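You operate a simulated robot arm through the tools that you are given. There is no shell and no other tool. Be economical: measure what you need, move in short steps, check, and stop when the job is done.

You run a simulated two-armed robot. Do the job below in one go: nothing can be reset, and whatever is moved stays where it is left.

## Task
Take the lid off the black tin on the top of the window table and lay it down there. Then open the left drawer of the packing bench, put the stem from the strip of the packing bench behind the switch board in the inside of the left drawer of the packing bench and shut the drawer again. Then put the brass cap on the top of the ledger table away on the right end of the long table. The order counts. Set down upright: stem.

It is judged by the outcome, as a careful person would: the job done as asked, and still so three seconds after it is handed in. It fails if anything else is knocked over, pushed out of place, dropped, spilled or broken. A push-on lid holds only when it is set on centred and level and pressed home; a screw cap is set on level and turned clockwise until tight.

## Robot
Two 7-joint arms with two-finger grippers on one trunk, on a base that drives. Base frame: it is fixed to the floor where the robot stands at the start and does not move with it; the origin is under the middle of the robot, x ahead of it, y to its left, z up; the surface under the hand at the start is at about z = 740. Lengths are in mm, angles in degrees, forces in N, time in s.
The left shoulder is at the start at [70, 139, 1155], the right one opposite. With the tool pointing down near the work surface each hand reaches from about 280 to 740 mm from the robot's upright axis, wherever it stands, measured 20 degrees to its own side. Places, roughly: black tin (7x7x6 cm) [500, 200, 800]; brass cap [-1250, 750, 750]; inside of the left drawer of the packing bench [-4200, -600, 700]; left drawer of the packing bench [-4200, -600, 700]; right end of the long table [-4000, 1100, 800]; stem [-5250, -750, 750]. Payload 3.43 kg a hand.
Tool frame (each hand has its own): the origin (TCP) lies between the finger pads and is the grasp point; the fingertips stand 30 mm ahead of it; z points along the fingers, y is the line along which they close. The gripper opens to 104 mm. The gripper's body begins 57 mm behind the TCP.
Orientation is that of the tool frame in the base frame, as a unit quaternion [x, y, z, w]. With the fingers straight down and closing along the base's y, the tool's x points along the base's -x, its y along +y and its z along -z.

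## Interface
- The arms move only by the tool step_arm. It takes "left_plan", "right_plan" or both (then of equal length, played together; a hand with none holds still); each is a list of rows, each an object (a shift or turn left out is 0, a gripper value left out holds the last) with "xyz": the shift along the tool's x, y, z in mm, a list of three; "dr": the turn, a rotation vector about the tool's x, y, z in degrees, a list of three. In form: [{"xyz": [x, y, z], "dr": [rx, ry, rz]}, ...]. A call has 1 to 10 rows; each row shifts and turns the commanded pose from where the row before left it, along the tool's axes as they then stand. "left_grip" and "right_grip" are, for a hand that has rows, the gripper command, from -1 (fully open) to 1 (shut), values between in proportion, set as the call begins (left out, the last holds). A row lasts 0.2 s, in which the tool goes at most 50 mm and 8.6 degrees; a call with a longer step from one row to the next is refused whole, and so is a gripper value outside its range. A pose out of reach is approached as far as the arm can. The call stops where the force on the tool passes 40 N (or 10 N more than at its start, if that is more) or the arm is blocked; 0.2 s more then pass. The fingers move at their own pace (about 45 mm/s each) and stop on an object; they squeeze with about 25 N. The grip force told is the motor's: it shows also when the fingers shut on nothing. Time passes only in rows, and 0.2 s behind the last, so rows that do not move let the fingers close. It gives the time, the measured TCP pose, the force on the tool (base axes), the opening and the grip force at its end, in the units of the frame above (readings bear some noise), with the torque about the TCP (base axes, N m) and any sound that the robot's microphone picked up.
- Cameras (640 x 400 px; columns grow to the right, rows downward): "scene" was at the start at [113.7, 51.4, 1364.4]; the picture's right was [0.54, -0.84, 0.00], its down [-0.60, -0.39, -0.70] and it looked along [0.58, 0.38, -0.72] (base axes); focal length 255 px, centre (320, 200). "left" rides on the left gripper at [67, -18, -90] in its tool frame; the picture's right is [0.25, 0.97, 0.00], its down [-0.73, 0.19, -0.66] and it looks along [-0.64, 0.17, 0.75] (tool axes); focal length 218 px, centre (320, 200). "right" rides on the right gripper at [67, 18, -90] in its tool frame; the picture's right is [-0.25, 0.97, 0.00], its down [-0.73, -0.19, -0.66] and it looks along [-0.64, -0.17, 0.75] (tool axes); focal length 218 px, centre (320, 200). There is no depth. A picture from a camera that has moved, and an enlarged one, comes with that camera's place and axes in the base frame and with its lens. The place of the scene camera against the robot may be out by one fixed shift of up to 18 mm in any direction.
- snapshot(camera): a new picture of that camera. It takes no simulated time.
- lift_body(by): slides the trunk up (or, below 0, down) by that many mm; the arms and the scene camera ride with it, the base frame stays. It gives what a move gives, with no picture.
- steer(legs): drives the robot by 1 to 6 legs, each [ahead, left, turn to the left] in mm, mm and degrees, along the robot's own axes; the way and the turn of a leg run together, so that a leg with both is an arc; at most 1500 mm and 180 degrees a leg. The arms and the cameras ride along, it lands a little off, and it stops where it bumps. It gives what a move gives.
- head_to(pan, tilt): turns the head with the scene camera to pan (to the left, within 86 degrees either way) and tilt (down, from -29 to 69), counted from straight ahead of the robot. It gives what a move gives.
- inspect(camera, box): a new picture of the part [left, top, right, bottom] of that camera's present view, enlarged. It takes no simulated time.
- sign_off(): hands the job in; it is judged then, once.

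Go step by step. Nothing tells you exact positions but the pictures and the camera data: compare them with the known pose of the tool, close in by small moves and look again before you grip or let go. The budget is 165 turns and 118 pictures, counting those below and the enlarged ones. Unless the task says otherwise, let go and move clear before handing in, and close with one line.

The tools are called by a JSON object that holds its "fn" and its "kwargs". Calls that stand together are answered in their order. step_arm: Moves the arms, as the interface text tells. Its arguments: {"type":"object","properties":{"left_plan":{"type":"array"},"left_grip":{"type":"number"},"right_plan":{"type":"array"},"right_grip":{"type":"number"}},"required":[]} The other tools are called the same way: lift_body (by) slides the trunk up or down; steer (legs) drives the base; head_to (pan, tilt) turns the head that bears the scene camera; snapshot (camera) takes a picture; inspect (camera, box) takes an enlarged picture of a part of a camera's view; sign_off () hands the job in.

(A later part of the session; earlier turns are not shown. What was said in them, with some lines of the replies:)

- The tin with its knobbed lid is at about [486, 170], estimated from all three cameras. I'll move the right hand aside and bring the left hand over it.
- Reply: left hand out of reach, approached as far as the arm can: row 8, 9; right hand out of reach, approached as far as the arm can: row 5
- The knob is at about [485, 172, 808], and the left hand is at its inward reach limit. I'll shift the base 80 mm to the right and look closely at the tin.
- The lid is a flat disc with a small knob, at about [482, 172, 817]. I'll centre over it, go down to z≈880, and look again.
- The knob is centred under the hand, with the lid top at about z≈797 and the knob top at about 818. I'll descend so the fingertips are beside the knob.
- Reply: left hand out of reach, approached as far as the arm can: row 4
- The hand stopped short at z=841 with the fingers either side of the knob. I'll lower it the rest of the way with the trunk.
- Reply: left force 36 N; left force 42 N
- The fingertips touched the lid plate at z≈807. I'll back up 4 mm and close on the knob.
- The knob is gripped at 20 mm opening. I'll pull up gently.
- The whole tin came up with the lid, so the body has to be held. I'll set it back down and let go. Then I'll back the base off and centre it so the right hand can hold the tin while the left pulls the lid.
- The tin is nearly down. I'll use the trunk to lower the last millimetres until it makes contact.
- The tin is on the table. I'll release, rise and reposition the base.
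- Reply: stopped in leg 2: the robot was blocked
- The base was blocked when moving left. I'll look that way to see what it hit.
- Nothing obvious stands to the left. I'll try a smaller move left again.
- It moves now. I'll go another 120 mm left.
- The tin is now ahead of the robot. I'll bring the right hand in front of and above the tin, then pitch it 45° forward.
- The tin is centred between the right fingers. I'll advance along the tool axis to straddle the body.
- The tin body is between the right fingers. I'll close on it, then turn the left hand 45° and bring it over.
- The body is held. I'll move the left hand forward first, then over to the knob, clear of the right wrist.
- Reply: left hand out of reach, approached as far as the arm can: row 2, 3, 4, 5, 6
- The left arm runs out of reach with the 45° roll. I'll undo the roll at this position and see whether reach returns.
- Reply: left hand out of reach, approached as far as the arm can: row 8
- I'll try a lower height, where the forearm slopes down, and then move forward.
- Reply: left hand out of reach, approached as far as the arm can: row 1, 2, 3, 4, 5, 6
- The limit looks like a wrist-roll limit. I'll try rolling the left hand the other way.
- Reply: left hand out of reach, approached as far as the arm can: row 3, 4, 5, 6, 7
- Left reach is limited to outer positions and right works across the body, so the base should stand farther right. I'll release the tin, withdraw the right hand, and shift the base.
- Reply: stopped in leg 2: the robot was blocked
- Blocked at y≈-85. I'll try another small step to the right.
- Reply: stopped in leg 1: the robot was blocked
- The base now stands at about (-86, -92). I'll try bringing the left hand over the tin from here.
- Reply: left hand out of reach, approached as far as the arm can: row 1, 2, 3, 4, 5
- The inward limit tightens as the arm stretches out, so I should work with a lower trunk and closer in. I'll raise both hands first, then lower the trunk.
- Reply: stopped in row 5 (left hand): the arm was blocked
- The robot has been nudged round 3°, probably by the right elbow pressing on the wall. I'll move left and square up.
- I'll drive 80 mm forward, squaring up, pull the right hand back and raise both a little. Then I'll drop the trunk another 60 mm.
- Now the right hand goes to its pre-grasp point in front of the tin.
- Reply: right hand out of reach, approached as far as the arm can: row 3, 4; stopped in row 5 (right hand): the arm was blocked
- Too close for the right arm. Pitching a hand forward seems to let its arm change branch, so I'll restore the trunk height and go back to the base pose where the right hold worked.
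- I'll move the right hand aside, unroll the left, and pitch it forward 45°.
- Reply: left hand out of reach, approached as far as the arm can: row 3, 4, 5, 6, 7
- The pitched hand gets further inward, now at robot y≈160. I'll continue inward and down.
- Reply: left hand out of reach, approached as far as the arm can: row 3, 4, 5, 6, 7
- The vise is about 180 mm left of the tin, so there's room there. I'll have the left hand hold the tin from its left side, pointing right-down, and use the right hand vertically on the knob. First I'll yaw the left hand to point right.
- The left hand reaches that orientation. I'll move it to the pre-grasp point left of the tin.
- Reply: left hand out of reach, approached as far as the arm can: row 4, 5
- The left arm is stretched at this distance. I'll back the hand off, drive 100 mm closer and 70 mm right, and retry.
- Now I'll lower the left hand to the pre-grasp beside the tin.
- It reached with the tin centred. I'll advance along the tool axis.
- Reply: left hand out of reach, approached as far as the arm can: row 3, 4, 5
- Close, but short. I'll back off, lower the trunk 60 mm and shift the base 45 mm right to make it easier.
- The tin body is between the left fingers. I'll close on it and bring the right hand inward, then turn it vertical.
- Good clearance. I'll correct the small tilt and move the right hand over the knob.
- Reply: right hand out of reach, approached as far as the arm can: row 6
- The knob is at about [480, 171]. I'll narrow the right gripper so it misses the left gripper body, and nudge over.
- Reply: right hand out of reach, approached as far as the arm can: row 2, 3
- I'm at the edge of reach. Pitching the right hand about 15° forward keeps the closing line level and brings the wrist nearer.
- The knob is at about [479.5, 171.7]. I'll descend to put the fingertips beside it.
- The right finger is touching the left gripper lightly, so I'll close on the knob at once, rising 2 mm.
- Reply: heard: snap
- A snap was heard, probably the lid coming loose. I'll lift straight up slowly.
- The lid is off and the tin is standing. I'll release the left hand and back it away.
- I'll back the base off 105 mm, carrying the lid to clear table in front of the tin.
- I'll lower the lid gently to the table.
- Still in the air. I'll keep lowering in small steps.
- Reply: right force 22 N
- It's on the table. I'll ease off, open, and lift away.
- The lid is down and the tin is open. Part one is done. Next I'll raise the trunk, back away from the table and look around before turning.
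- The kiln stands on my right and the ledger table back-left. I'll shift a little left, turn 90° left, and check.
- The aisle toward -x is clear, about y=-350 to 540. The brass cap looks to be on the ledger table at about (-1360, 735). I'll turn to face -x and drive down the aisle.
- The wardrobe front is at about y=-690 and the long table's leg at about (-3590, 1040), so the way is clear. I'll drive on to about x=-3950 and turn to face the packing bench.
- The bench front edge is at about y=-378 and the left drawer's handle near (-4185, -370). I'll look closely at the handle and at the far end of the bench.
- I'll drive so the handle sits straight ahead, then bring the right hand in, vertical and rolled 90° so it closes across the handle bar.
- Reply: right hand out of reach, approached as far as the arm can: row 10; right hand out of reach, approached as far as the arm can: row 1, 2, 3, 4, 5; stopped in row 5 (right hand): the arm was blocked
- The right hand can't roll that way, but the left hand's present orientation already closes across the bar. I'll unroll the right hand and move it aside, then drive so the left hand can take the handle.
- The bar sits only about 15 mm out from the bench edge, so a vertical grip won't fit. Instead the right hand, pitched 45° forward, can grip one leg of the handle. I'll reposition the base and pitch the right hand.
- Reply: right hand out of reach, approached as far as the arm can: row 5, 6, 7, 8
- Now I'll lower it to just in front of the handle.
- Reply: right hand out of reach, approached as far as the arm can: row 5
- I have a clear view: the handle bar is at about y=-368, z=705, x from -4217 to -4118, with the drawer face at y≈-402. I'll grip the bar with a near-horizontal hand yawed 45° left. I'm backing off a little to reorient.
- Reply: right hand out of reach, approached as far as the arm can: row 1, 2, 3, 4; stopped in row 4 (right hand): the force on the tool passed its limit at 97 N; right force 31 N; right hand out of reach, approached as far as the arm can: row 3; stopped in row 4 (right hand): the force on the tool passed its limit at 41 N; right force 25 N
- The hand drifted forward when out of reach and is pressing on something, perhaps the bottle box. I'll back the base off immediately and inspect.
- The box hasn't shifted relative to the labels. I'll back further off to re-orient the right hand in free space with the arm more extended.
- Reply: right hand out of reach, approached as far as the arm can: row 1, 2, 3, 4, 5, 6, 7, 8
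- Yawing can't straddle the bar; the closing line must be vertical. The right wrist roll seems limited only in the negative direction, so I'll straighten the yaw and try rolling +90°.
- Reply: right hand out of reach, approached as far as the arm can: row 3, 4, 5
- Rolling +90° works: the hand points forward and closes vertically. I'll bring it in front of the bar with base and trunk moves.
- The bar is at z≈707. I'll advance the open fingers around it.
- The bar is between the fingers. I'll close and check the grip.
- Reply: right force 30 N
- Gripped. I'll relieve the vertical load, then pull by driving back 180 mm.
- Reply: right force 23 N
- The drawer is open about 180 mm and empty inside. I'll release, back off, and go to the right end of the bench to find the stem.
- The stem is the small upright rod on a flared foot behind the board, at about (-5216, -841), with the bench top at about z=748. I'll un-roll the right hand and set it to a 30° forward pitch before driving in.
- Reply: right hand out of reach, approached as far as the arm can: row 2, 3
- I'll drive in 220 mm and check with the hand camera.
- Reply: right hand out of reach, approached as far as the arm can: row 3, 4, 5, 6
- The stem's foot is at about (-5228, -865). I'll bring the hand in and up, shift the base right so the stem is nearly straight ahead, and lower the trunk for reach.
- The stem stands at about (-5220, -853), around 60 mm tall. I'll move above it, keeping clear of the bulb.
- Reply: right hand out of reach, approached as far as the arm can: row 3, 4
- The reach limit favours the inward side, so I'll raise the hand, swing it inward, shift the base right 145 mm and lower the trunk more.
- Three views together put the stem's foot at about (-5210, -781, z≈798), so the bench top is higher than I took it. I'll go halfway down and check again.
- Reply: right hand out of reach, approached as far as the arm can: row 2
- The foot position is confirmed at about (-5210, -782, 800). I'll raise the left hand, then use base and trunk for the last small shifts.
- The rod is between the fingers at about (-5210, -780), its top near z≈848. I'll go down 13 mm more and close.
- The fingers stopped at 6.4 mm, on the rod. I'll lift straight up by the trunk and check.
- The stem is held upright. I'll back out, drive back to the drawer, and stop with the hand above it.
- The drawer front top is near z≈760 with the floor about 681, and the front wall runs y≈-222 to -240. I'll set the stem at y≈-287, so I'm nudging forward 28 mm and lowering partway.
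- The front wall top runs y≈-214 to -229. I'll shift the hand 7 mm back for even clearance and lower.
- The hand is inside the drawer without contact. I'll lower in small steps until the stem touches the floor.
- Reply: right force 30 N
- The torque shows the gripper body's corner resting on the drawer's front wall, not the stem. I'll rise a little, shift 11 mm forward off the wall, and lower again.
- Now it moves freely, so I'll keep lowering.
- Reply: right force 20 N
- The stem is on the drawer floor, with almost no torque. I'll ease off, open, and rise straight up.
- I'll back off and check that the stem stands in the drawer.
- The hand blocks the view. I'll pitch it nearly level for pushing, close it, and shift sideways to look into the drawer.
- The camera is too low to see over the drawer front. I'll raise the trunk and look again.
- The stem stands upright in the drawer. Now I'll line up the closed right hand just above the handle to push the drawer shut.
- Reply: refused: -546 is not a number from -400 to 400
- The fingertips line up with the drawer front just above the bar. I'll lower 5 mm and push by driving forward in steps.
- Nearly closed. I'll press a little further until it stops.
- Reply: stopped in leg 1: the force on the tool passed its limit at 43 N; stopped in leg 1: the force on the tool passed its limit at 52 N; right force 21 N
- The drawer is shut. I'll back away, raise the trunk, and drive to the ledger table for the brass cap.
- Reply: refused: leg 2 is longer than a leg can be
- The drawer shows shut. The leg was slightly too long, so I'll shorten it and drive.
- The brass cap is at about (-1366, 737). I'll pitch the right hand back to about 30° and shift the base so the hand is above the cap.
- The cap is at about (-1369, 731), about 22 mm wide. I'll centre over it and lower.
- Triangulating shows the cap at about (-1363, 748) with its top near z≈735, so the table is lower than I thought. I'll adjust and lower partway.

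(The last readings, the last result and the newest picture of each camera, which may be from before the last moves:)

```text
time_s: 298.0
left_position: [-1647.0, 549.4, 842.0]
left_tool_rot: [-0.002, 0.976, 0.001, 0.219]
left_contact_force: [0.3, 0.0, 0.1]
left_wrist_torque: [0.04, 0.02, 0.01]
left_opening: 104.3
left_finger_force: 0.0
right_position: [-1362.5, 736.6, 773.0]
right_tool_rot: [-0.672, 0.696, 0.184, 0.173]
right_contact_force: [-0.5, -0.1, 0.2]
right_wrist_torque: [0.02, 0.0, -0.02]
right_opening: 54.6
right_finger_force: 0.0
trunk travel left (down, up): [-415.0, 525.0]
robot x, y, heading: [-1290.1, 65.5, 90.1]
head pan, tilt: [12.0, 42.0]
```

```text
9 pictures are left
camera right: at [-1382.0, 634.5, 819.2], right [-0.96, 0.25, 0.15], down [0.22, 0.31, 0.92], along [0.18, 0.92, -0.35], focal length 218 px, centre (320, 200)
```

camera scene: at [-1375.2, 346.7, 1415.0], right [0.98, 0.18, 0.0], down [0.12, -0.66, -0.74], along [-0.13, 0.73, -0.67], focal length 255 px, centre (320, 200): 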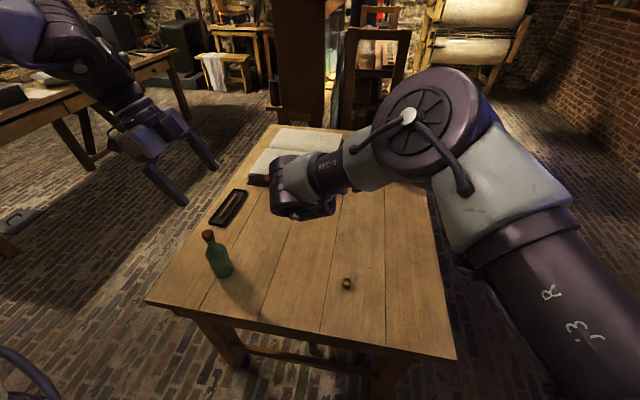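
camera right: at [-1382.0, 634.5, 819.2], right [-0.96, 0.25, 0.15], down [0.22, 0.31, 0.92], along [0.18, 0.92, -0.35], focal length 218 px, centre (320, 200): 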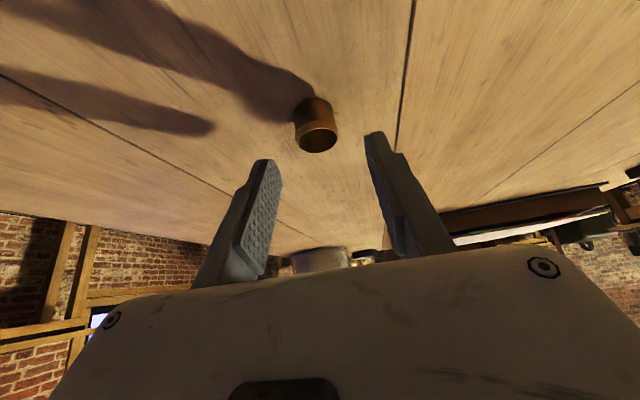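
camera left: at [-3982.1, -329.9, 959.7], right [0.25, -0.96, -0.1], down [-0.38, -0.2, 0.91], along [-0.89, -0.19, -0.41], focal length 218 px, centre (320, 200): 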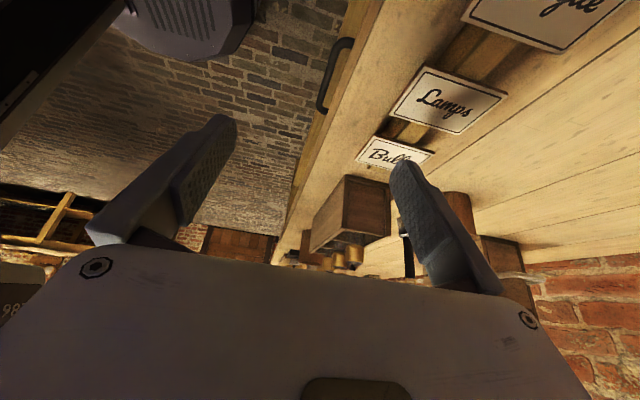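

The cap top is confirmed at (-1364, 748, 736). I'll lower 26 mm and close.

{"fn": "lift_body", "kwargs": {"by": -26}}

{"fn": "step_arm", "kwargs": {"right_plan": [{"xyz": [0, 0, 0]}, {"xyz": [0, 0, 0]}, {"xyz": [0, 0, 0]}, {"xyz": [0, 0, 0]}], "right_grip": 1}}

{"fn": "lift_body", "kwargs": {"by": 60}}

{"fn": "snapshot", "kwargs": {"camera": "right"}}

```text
time_s: 298.7
left_position: [-1647.3, 547.5, 818.1]
left_tool_rot: [-0.001, 0.976, 0.003, 0.217]
left_contact_force: [-0.1, -0.1, 1.1]
left_wrist_torque: [-0.01, 0.01, 0.01]
left_opening: 104.0
left_finger_force: 0.0
right_position: [-1361.5, 737.3, 752.0]
right_tool_rot: [-0.67, 0.697, 0.188, 0.176]
right_contact_force: [2.5, 2.0, 21.5]
right_wrist_torque: [0.15, -0.67, -0.06]
right_opening: 51.9
right_finger_force: 0.0
trunk travel left (down, up): [-389.0, 551.0]
robot x, y, heading: [-1291.8, 65.9, 89.9]
head pan, tilt: [12.0, 42.0]
```

```text
time_s: 299.7
left_position: [-1647.4, 546.2, 817.8]
left_tool_rot: [-0.002, 0.976, 0.003, 0.218]
left_contact_force: [-0.9, -0.5, -0.1]
left_wrist_torque: [0.03, -0.01, 0.0]
left_opening: 104.0
left_finger_force: 0.0
right_position: [-1363.8, 735.6, 748.3]
right_tool_rot: [-0.673, 0.695, 0.186, 0.173]
right_contact_force: [1.4, -3.4, 12.6]
right_wrist_torque: [-0.09, -0.2, 0.05]
right_opening: 27.2
right_finger_force: 25.0
trunk travel left (down, up): [-389.0, 551.0]
robot x, y, heading: [-1290.5, 68.0, 90.3]
head pan, tilt: [12.0, 42.0]
```

```text
time_s: 300.7
left_position: [-1646.9, 548.9, 875.6]
left_tool_rot: [-0.002, 0.976, 0.001, 0.218]
left_contact_force: [-0.9, -0.2, 0.3]
left_wrist_torque: [-0.02, 0.0, 0.01]
left_opening: 104.1
left_finger_force: 0.0
right_position: [-1363.5, 737.4, 807.0]
right_tool_rot: [-0.671, 0.697, 0.183, 0.173]
right_contact_force: [0.1, 0.1, 0.2]
right_wrist_torque: [0.01, -0.01, 0.0]
right_opening: 27.3
right_finger_force: 24.9
trunk travel left (down, up): [-449.0, 491.0]
robot x, y, heading: [-1288.9, 67.3, 90.1]
head pan, tilt: [12.0, 42.0]
```

```text
8 pictures are left
camera right: at [-1382.2, 634.9, 852.7], right [-0.96, 0.25, 0.15], down [0.22, 0.31, 0.92], along [0.18, 0.92, -0.35], focal length 218 px, centre (320, 200)
```

right: 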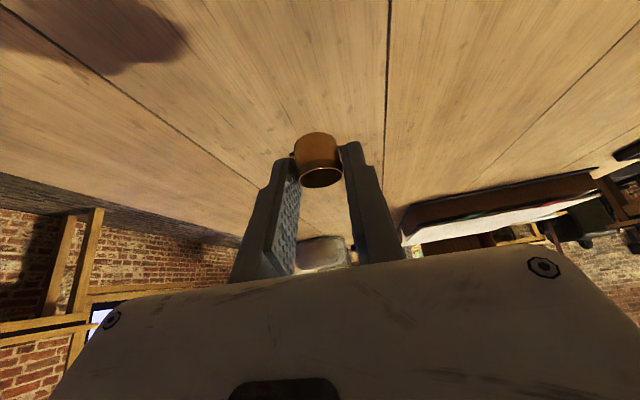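

The cap is held. I'll raise the trunk and drive to the long table.

{"fn": "lift_body", "kwargs": {"by": 270}}

{"fn": "steer", "kwargs": {"legs": [[0, 0, 89.8], [1480, 0, 0], [1150, 0, 0], [0, 0, -90]]}}

{"fn": "head_to", "kwargs": {"pan": 8, "tilt": 33}}

{"fn": "snapshot", "kwargs": {"camera": "scene"}}

```text
time_s: 303.5
left_position: [-1647.0, 548.8, 1146.1]
left_tool_rot: [-0.002, 0.976, 0.001, 0.218]
left_contact_force: [-0.2, 0.2, 1.0]
left_wrist_torque: [0.01, -0.02, 0.01]
left_opening: 103.9
left_finger_force: 0.0
right_position: [-1361.9, 737.7, 1076.8]
right_tool_rot: [-0.672, 0.696, 0.184, 0.173]
right_contact_force: [0.0, 0.6, -0.2]
right_wrist_torque: [0.02, 0.02, -0.01]
right_opening: 25.3
right_finger_force: 25.0
trunk travel left (down, up): [-719.0, 221.0]
robot x, y, heading: [-1293.8, 64.8, 89.7]
head pan, tilt: [12.0, 42.0]
```

```text
time_s: 323.9
left_position: [-4287.4, 549.7, 1146.8]
left_tool_rot: [-0.004, 0.976, 0.002, 0.218]
left_contact_force: [0.3, 0.0, -0.4]
left_wrist_torque: [0.0, -0.01, -0.01]
left_opening: 103.8
left_finger_force: 0.1
right_position: [-4003.5, 738.3, 1077.3]
right_tool_rot: [-0.675, 0.693, 0.185, 0.172]
right_contact_force: [0.5, -0.3, 0.3]
right_wrist_torque: [0.02, -0.03, -0.03]
right_opening: 23.5
right_finger_force: 24.9
trunk travel left (down, up): [-719.0, 221.0]
robot x, y, heading: [-3929.4, 64.1, 90.5]
head pan, tilt: [12.0, 42.0]
```

```text
time_s: 324.6
left_position: [-4287.1, 548.2, 1147.3]
left_tool_rot: [-0.004, 0.976, 0.002, 0.218]
left_contact_force: [0.0, -0.4, -0.2]
left_wrist_torque: [0.04, -0.01, -0.03]
left_opening: 104.2
left_finger_force: 0.1
right_position: [-4003.4, 740.0, 1076.6]
right_tool_rot: [-0.675, 0.693, 0.184, 0.171]
right_contact_force: [0.3, 0.2, -0.6]
right_wrist_torque: [0.03, -0.04, 0.0]
right_opening: 23.1
right_finger_force: 25.2
trunk travel left (down, up): [-719.0, 221.0]
robot x, y, heading: [-3923.3, 73.1, 90.3]
head pan, tilt: [8.0, 33.0]
```

```text
7 pictures are left
camera scene: at [-3942.9, 214.4, 1452.5], right [0.99, 0.15, 0.0], down [0.08, -0.54, -0.84], along [-0.12, 0.83, -0.55], focal length 255 px, centre (320, 200)
```

scene: 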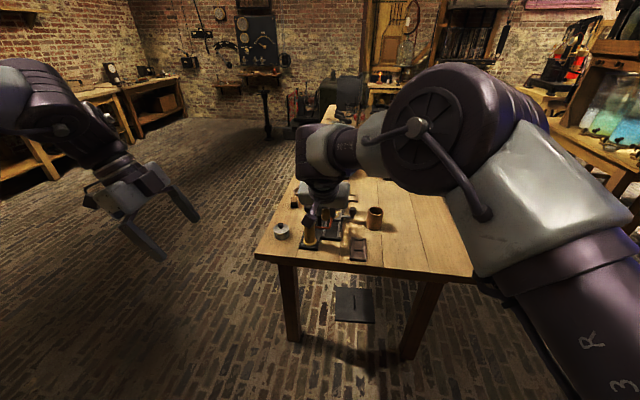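

The near end of the long table has a clear patch around (-3780, 1000), right of the cup. The grip opening has shrunk to 23 mm, so I'll check the cap first.

{"fn": "snapshot", "kwargs": {"camera": "right"}}

```text
6 pictures are left
camera right: at [-4021.8, 636.5, 1122.9], right [-0.96, 0.24, 0.15], down [0.22, 0.31, 0.92], along [0.18, 0.92, -0.35], focal length 218 px, centre (320, 200)
```

right: 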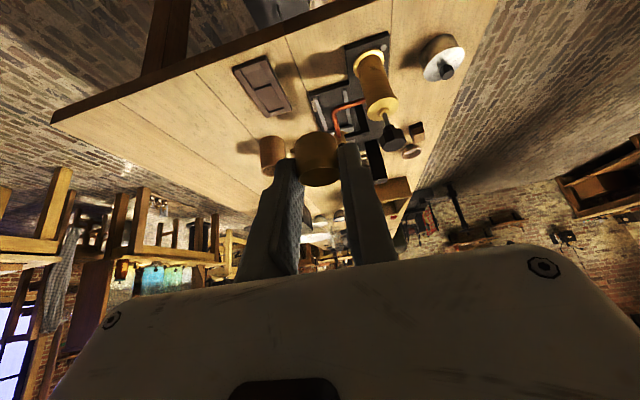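

The cap is still in the grip, though slightly tilted. I'll drive over the clear patch and start lowering.

{"fn": "steer", "kwargs": {"legs": [[0, -223, 0], [248, 0, 0]]}}

{"fn": "lift_body", "kwargs": {"by": -200}}

{"fn": "snapshot", "kwargs": {"camera": "right"}}

```text
time_s: 327.7
left_position: [-4068.7, 793.7, 1147.4]
left_tool_rot: [-0.007, 0.976, 0.003, 0.218]
left_contact_force: [0.5, 1.3, 0.2]
left_wrist_torque: [0.01, 0.0, 0.0]
left_opening: 104.1
left_finger_force: 0.1
right_position: [-3784.2, 985.5, 1077.4]
right_tool_rot: [-0.675, 0.693, 0.184, 0.173]
right_contact_force: [0.2, 0.6, 0.4]
right_wrist_torque: [-0.02, 0.01, 0.0]
right_opening: 23.1
right_finger_force: 25.3
trunk travel left (down, up): [-719.0, 221.0]
robot x, y, heading: [-3703.9, 319.0, 90.7]
head pan, tilt: [8.0, 33.0]
```

```text
time_s: 329.9
left_position: [-4068.8, 795.2, 946.4]
left_tool_rot: [-0.006, 0.976, 0.003, 0.218]
left_contact_force: [0.4, 0.5, 0.5]
left_wrist_torque: [0.01, -0.02, 0.03]
left_opening: 103.9
left_finger_force: 0.0
right_position: [-3783.6, 986.8, 877.3]
right_tool_rot: [-0.676, 0.692, 0.186, 0.172]
right_contact_force: [-0.5, -0.2, 0.3]
right_wrist_torque: [-0.02, 0.0, -0.01]
right_opening: 23.3
right_finger_force: 25.2
trunk travel left (down, up): [-519.0, 421.0]
robot x, y, heading: [-3700.0, 317.4, 90.5]
head pan, tilt: [8.0, 33.0]
```

```text
5 pictures are left
camera right: at [-3803.1, 883.9, 923.2], right [-0.96, 0.24, 0.15], down [0.22, 0.31, 0.92], along [0.18, 0.92, -0.35], focal length 218 px, centre (320, 200)
```

right: 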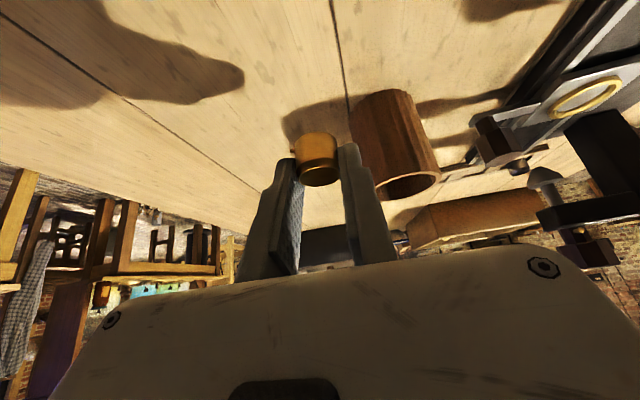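

The patch is clear and the cup is off to the side. I'll shift 20 mm away from the cup, raise the left hand, and lower in steps.

{"fn": "step_arm", "kwargs": {"right_plan": [{"xyz": [0, -10, 0]}, {"xyz": [0, -10, 0]}, {"xyz": [0, 0, 0]}], "left_plan": [{"xyz": [0, 0, -40]}, {"xyz": [0, 0, -45]}, {"xyz": [0, 0, 0]}]}}

{"fn": "lift_body", "kwargs": {"by": -30}}

{"fn": "lift_body", "kwargs": {"by": -10}}

{"fn": "lift_body", "kwargs": {"by": -8}}

```text
time_s: 330.7
left_position: [-4104.1, 794.3, 1022.9]
left_tool_rot: [-0.007, 0.976, 0.002, 0.219]
left_contact_force: [0.0, -0.3, 0.4]
left_wrist_torque: [0.01, 0.01, -0.02]
left_opening: 104.1
left_finger_force: 0.0
right_position: [-3765.6, 986.3, 877.7]
right_tool_rot: [-0.676, 0.692, 0.184, 0.173]
right_contact_force: [-0.1, -1.3, 0.3]
right_wrist_torque: [-0.02, 0.0, -0.04]
right_opening: 23.4
right_finger_force: 24.7
trunk travel left (down, up): [-519.0, 421.0]
robot x, y, heading: [-3705.4, 314.8, 90.3]
head pan, tilt: [8.0, 33.0]
```

```text
time_s: 331.4
left_position: [-4103.6, 795.1, 993.5]
left_tool_rot: [-0.007, 0.976, 0.004, 0.218]
left_contact_force: [0.1, -0.2, -1.0]
left_wrist_torque: [0.02, 0.0, -0.02]
left_opening: 104.1
left_finger_force: 0.1
right_position: [-3763.9, 985.6, 847.7]
right_tool_rot: [-0.675, 0.693, 0.185, 0.172]
right_contact_force: [0.4, -0.1, -0.3]
right_wrist_torque: [-0.02, 0.01, 0.04]
right_opening: 23.4
right_finger_force: 24.6
trunk travel left (down, up): [-489.0, 451.0]
robot x, y, heading: [-3705.1, 316.8, 90.5]
head pan, tilt: [8.0, 33.0]
```

```text
time_s: 332.0
left_position: [-4103.3, 793.7, 984.1]
left_tool_rot: [-0.006, 0.976, 0.002, 0.218]
left_contact_force: [-0.2, -1.2, 0.3]
left_wrist_torque: [0.0, -0.01, -0.01]
left_opening: 104.0
left_finger_force: 0.0
right_position: [-3765.2, 986.3, 837.1]
right_tool_rot: [-0.676, 0.692, 0.186, 0.172]
right_contact_force: [-0.3, -0.7, 0.4]
right_wrist_torque: [-0.02, -0.01, 0.01]
right_opening: 23.0
right_finger_force: 25.2
trunk travel left (down, up): [-479.0, 461.0]
robot x, y, heading: [-3709.4, 315.5, 90.8]
head pan, tilt: [8.0, 33.0]
```

```text
time_s: 332.6
left_position: [-4104.1, 795.1, 975.0]
left_tool_rot: [-0.006, 0.976, 0.004, 0.218]
left_contact_force: [0.4, 0.2, -0.6]
left_wrist_torque: [-0.01, 0.01, 0.0]
left_opening: 104.0
left_finger_force: 0.0
right_position: [-3764.6, 986.1, 828.2]
right_tool_rot: [-0.675, 0.693, 0.186, 0.172]
right_contact_force: [0.1, -0.4, 0.0]
right_wrist_torque: [0.02, 0.04, -0.01]
right_opening: 23.5
right_finger_force: 25.0
trunk travel left (down, up): [-471.0, 469.0]
robot x, y, heading: [-3708.1, 315.4, 90.5]
head pan, tilt: [8.0, 33.0]
```

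{"fn": "lift_body", "kwargs": {"by": -8}}

{"fn": "lift_body", "kwargs": {"by": -8}}

{"fn": "snapshot", "kwargs": {"camera": "right"}}

```text
time_s: 333.1
left_position: [-4103.7, 794.9, 966.8]
left_tool_rot: [-0.007, 0.976, 0.003, 0.218]
left_contact_force: [-0.1, -0.4, -0.1]
left_wrist_torque: [-0.01, 0.0, 0.01]
left_opening: 103.9
left_finger_force: 0.1
right_position: [-3764.1, 986.0, 820.2]
right_tool_rot: [-0.675, 0.693, 0.186, 0.172]
right_contact_force: [-0.4, 0.6, -0.7]
right_wrist_torque: [-0.01, -0.05, 0.03]
right_opening: 23.3
right_finger_force: 25.0
trunk travel left (down, up): [-463.0, 477.0]
robot x, y, heading: [-3708.3, 323.1, 90.7]
head pan, tilt: [8.0, 33.0]
```

```text
time_s: 333.7
left_position: [-4103.2, 794.6, 958.7]
left_tool_rot: [-0.006, 0.976, 0.003, 0.219]
left_contact_force: [0.4, -0.3, 0.9]
left_wrist_torque: [-0.01, 0.0, -0.03]
left_opening: 104.1
left_finger_force: 0.0
right_position: [-3764.2, 986.9, 813.2]
right_tool_rot: [-0.675, 0.693, 0.185, 0.172]
right_contact_force: [0.9, -0.1, -0.3]
right_wrist_torque: [0.0, 0.01, -0.02]
right_opening: 23.1
right_finger_force: 25.2
trunk travel left (down, up): [-455.0, 485.0]
robot x, y, heading: [-3706.7, 315.2, 90.5]
head pan, tilt: [8.0, 33.0]
```

```text
4 pictures are left
camera right: at [-3783.0, 883.6, 858.9], right [-0.96, 0.24, 0.15], down [0.22, 0.31, 0.92], along [0.18, 0.92, -0.35], focal length 218 px, centre (320, 200)
```

right: 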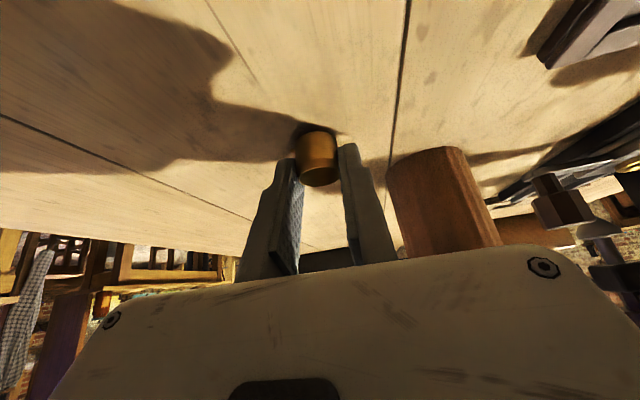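

The shadow is closing in on the cap. I'll keep lowering.

{"fn": "lift_body", "kwargs": {"by": -8}}

{"fn": "lift_body", "kwargs": {"by": -7}}

{"fn": "lift_body", "kwargs": {"by": -6}}

{"fn": "lift_body", "kwargs": {"by": -5}}

```text
time_s: 334.3
left_position: [-4103.1, 793.0, 952.5]
left_tool_rot: [-0.007, 0.976, 0.005, 0.218]
left_contact_force: [-1.0, 0.4, 0.2]
left_wrist_torque: [0.0, 0.0, -0.05]
left_opening: 104.2
left_finger_force: 0.1
right_position: [-3764.6, 986.1, 808.1]
right_tool_rot: [-0.674, 0.693, 0.189, 0.175]
right_contact_force: [-0.3, 1.2, 17.2]
right_wrist_torque: [0.06, -0.14, -0.02]
right_opening: 23.3
right_finger_force: 24.7
trunk travel left (down, up): [-447.0, 493.0]
robot x, y, heading: [-3705.7, 316.1, 90.8]
head pan, tilt: [8.0, 33.0]
```

```text
time_s: 334.8
left_position: [-4103.3, 793.7, 945.7]
left_tool_rot: [-0.007, 0.976, 0.004, 0.219]
left_contact_force: [-0.2, -0.2, 0.4]
left_wrist_torque: [-0.01, 0.04, 0.0]
left_opening: 104.2
left_finger_force: 0.1
right_position: [-3764.5, 988.8, 808.2]
right_tool_rot: [-0.672, 0.693, 0.194, 0.177]
right_contact_force: [0.2, -6.1, 16.4]
right_wrist_torque: [-0.17, -0.07, -0.02]
right_opening: 23.2
right_finger_force: 25.2
trunk travel left (down, up): [-441.0, 499.0]
robot x, y, heading: [-3708.4, 316.3, 90.8]
head pan, tilt: [8.0, 33.0]
stopped: the force on the tool passed its limit at 42 N (the readings are from after the stop); the commanded pose is now the measured one
```

```text
time_s: 335.4
left_position: [-4103.7, 792.7, 939.7]
left_tool_rot: [-0.007, 0.976, 0.003, 0.218]
left_contact_force: [-0.2, 0.3, -0.6]
left_wrist_torque: [0.0, 0.03, -0.01]
left_opening: 104.0
left_finger_force: 0.0
right_position: [-3765.2, 992.1, 807.6]
right_tool_rot: [-0.67, 0.692, 0.199, 0.18]
right_contact_force: [-0.2, -5.7, 15.6]
right_wrist_torque: [-0.11, -0.15, -0.04]
right_opening: 23.1
right_finger_force: 25.2
trunk travel left (down, up): [-435.0, 505.0]
robot x, y, heading: [-3708.0, 316.8, 90.4]
head pan, tilt: [8.0, 33.0]
stopped: the force on the tool passed its limit at 41 N (the readings are from after the stop); the commanded pose is now the measured one
```

```text
time_s: 336.0
left_position: [-4103.4, 790.8, 936.9]
left_tool_rot: [-0.006, 0.976, 0.006, 0.218]
left_contact_force: [-0.6, 0.5, -0.3]
left_wrist_torque: [0.02, -0.04, 0.01]
left_opening: 103.9
left_finger_force: 0.0
right_position: [-3765.1, 990.8, 807.0]
right_tool_rot: [-0.668, 0.692, 0.203, 0.182]
right_contact_force: [-2.1, -0.3, 38.9]
right_wrist_torque: [-0.03, 0.02, 0.03]
right_opening: 23.1
right_finger_force: 25.0
trunk travel left (down, up): [-430.0, 510.0]
robot x, y, heading: [-3705.1, 315.9, 90.7]
head pan, tilt: [8.0, 33.0]
```

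It's on the table. I'll relieve the press and release.

{"fn": "lift_body", "kwargs": {"by": 5}}

{"fn": "step_arm", "kwargs": {"right_plan": [{"xyz": [0, 0, 0]}, {"xyz": [0, 0, 0]}, {"xyz": [0, 0, 0]}], "right_grip": 0.3}}

{"fn": "lift_body", "kwargs": {"by": 120}}

{"fn": "snapshot", "kwargs": {"camera": "right"}}

```text
time_s: 336.5
left_position: [-4103.4, 792.3, 939.2]
left_tool_rot: [-0.006, 0.976, 0.005, 0.217]
left_contact_force: [0.6, 0.2, 0.9]
left_wrist_torque: [0.0, 0.05, 0.04]
left_opening: 104.2
left_finger_force: 0.0
right_position: [-3765.1, 990.9, 806.9]
right_tool_rot: [-0.67, 0.693, 0.198, 0.181]
right_contact_force: [-1.4, 4.8, 26.7]
right_wrist_torque: [0.11, -0.02, -0.01]
right_opening: 23.3
right_finger_force: 25.0
trunk travel left (down, up): [-435.0, 505.0]
robot x, y, heading: [-3702.8, 321.3, 90.6]
head pan, tilt: [8.0, 33.0]
```

```text
time_s: 337.3
left_position: [-4104.8, 791.9, 941.2]
left_tool_rot: [-0.007, 0.976, 0.005, 0.218]
left_contact_force: [0.4, 0.0, 0.8]
left_wrist_torque: [-0.01, -0.02, 0.01]
left_opening: 103.9
left_finger_force: 0.0
right_position: [-3766.4, 989.5, 807.6]
right_tool_rot: [-0.671, 0.691, 0.198, 0.18]
right_contact_force: [-6.0, 3.1, 28.2]
right_wrist_torque: [0.2, -0.29, 0.35]
right_opening: 27.8
right_finger_force: 0.2
trunk travel left (down, up): [-435.0, 505.0]
robot x, y, heading: [-3704.9, 315.9, 90.6]
head pan, tilt: [8.0, 33.0]
```

```text
time_s: 338.8
left_position: [-4103.3, 795.0, 1059.2]
left_tool_rot: [-0.006, 0.976, 0.002, 0.219]
left_contact_force: [0.1, 0.4, 0.0]
left_wrist_torque: [0.01, 0.01, 0.01]
left_opening: 103.8
left_finger_force: 0.0
right_position: [-3764.8, 993.4, 923.0]
right_tool_rot: [-0.671, 0.693, 0.196, 0.179]
right_contact_force: [0.3, 0.2, 0.4]
right_wrist_torque: [0.02, -0.03, 0.01]
right_opening: 36.5
right_finger_force: 0.1
trunk travel left (down, up): [-555.0, 385.0]
robot x, y, heading: [-3704.2, 316.1, 90.5]
head pan, tilt: [8.0, 33.0]
```

```text
3 pictures are left
camera right: at [-3783.4, 888.9, 967.1], right [-0.96, 0.24, 0.16], down [0.23, 0.29, 0.93], along [0.18, 0.93, -0.33], focal length 218 px, centre (320, 200)
```

right: 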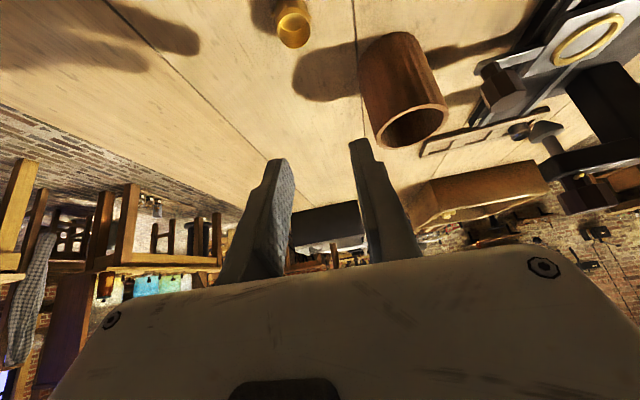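

The cap stands upright on the long table's end. I'll back clear and take a last look.

{"fn": "steer", "kwargs": {"legs": [[-250, 0, 0]]}}

{"fn": "head_to", "kwargs": {"pan": 0, "tilt": 35}}

{"fn": "snapshot", "kwargs": {"camera": "scene"}}

```text
time_s: 340.6
left_position: [-4101.6, 547.3, 1058.4]
left_tool_rot: [-0.007, 0.976, 0.002, 0.218]
left_contact_force: [-0.2, 0.9, 0.7]
left_wrist_torque: [0.01, 0.01, -0.01]
left_opening: 104.1
left_finger_force: 0.2
right_position: [-3763.0, 745.7, 923.2]
right_tool_rot: [-0.672, 0.692, 0.197, 0.177]
right_contact_force: [0.3, 0.0, 0.1]
right_wrist_torque: [0.01, -0.01, 0.02]
right_opening: 36.5
right_finger_force: 0.1
trunk travel left (down, up): [-555.0, 385.0]
robot x, y, heading: [-3701.3, 72.6, 90.8]
head pan, tilt: [8.0, 33.0]
```

```text
time_s: 341.3
left_position: [-4102.9, 546.5, 1059.2]
left_tool_rot: [-0.007, 0.976, 0.003, 0.218]
left_contact_force: [0.6, 0.4, 0.6]
left_wrist_torque: [-0.04, -0.01, -0.01]
left_opening: 104.4
left_finger_force: 0.0
right_position: [-3762.4, 744.8, 924.2]
right_tool_rot: [-0.672, 0.692, 0.196, 0.178]
right_contact_force: [-0.1, -0.6, 0.2]
right_wrist_torque: [-0.01, 0.03, 0.0]
right_opening: 36.3
right_finger_force: 0.0
trunk travel left (down, up): [-555.0, 385.0]
robot x, y, heading: [-3699.7, 66.2, 90.8]
head pan, tilt: [0.0, 35.0]
```

```text
2 pictures are left
camera scene: at [-3708.1, 214.6, 1285.7], right [1.0, 0.01, 0.0], down [0.01, -0.57, -0.82], along [-0.01, 0.82, -0.57], focal length 255 px, centre (320, 200)
```

scene: 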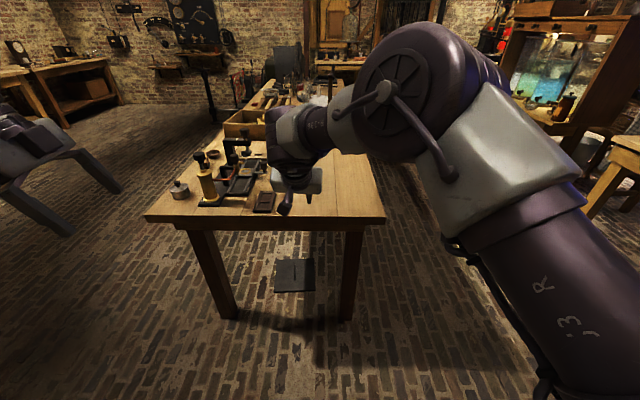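

Everything on the long table stands as it did and both hands are empty and clear, though the arm hides the cap in this view. The last hand-camera view showed it standing there, so I'm handing in.

{"fn": "sign_off", "kwargs": {}}

```text
The job is handed in.
```

The job is handed in: the tin's lid lies on the window table, the stem stands upright in the shut left drawer, and the brass cap stands on the near end of the long table, which I took to be its right end.
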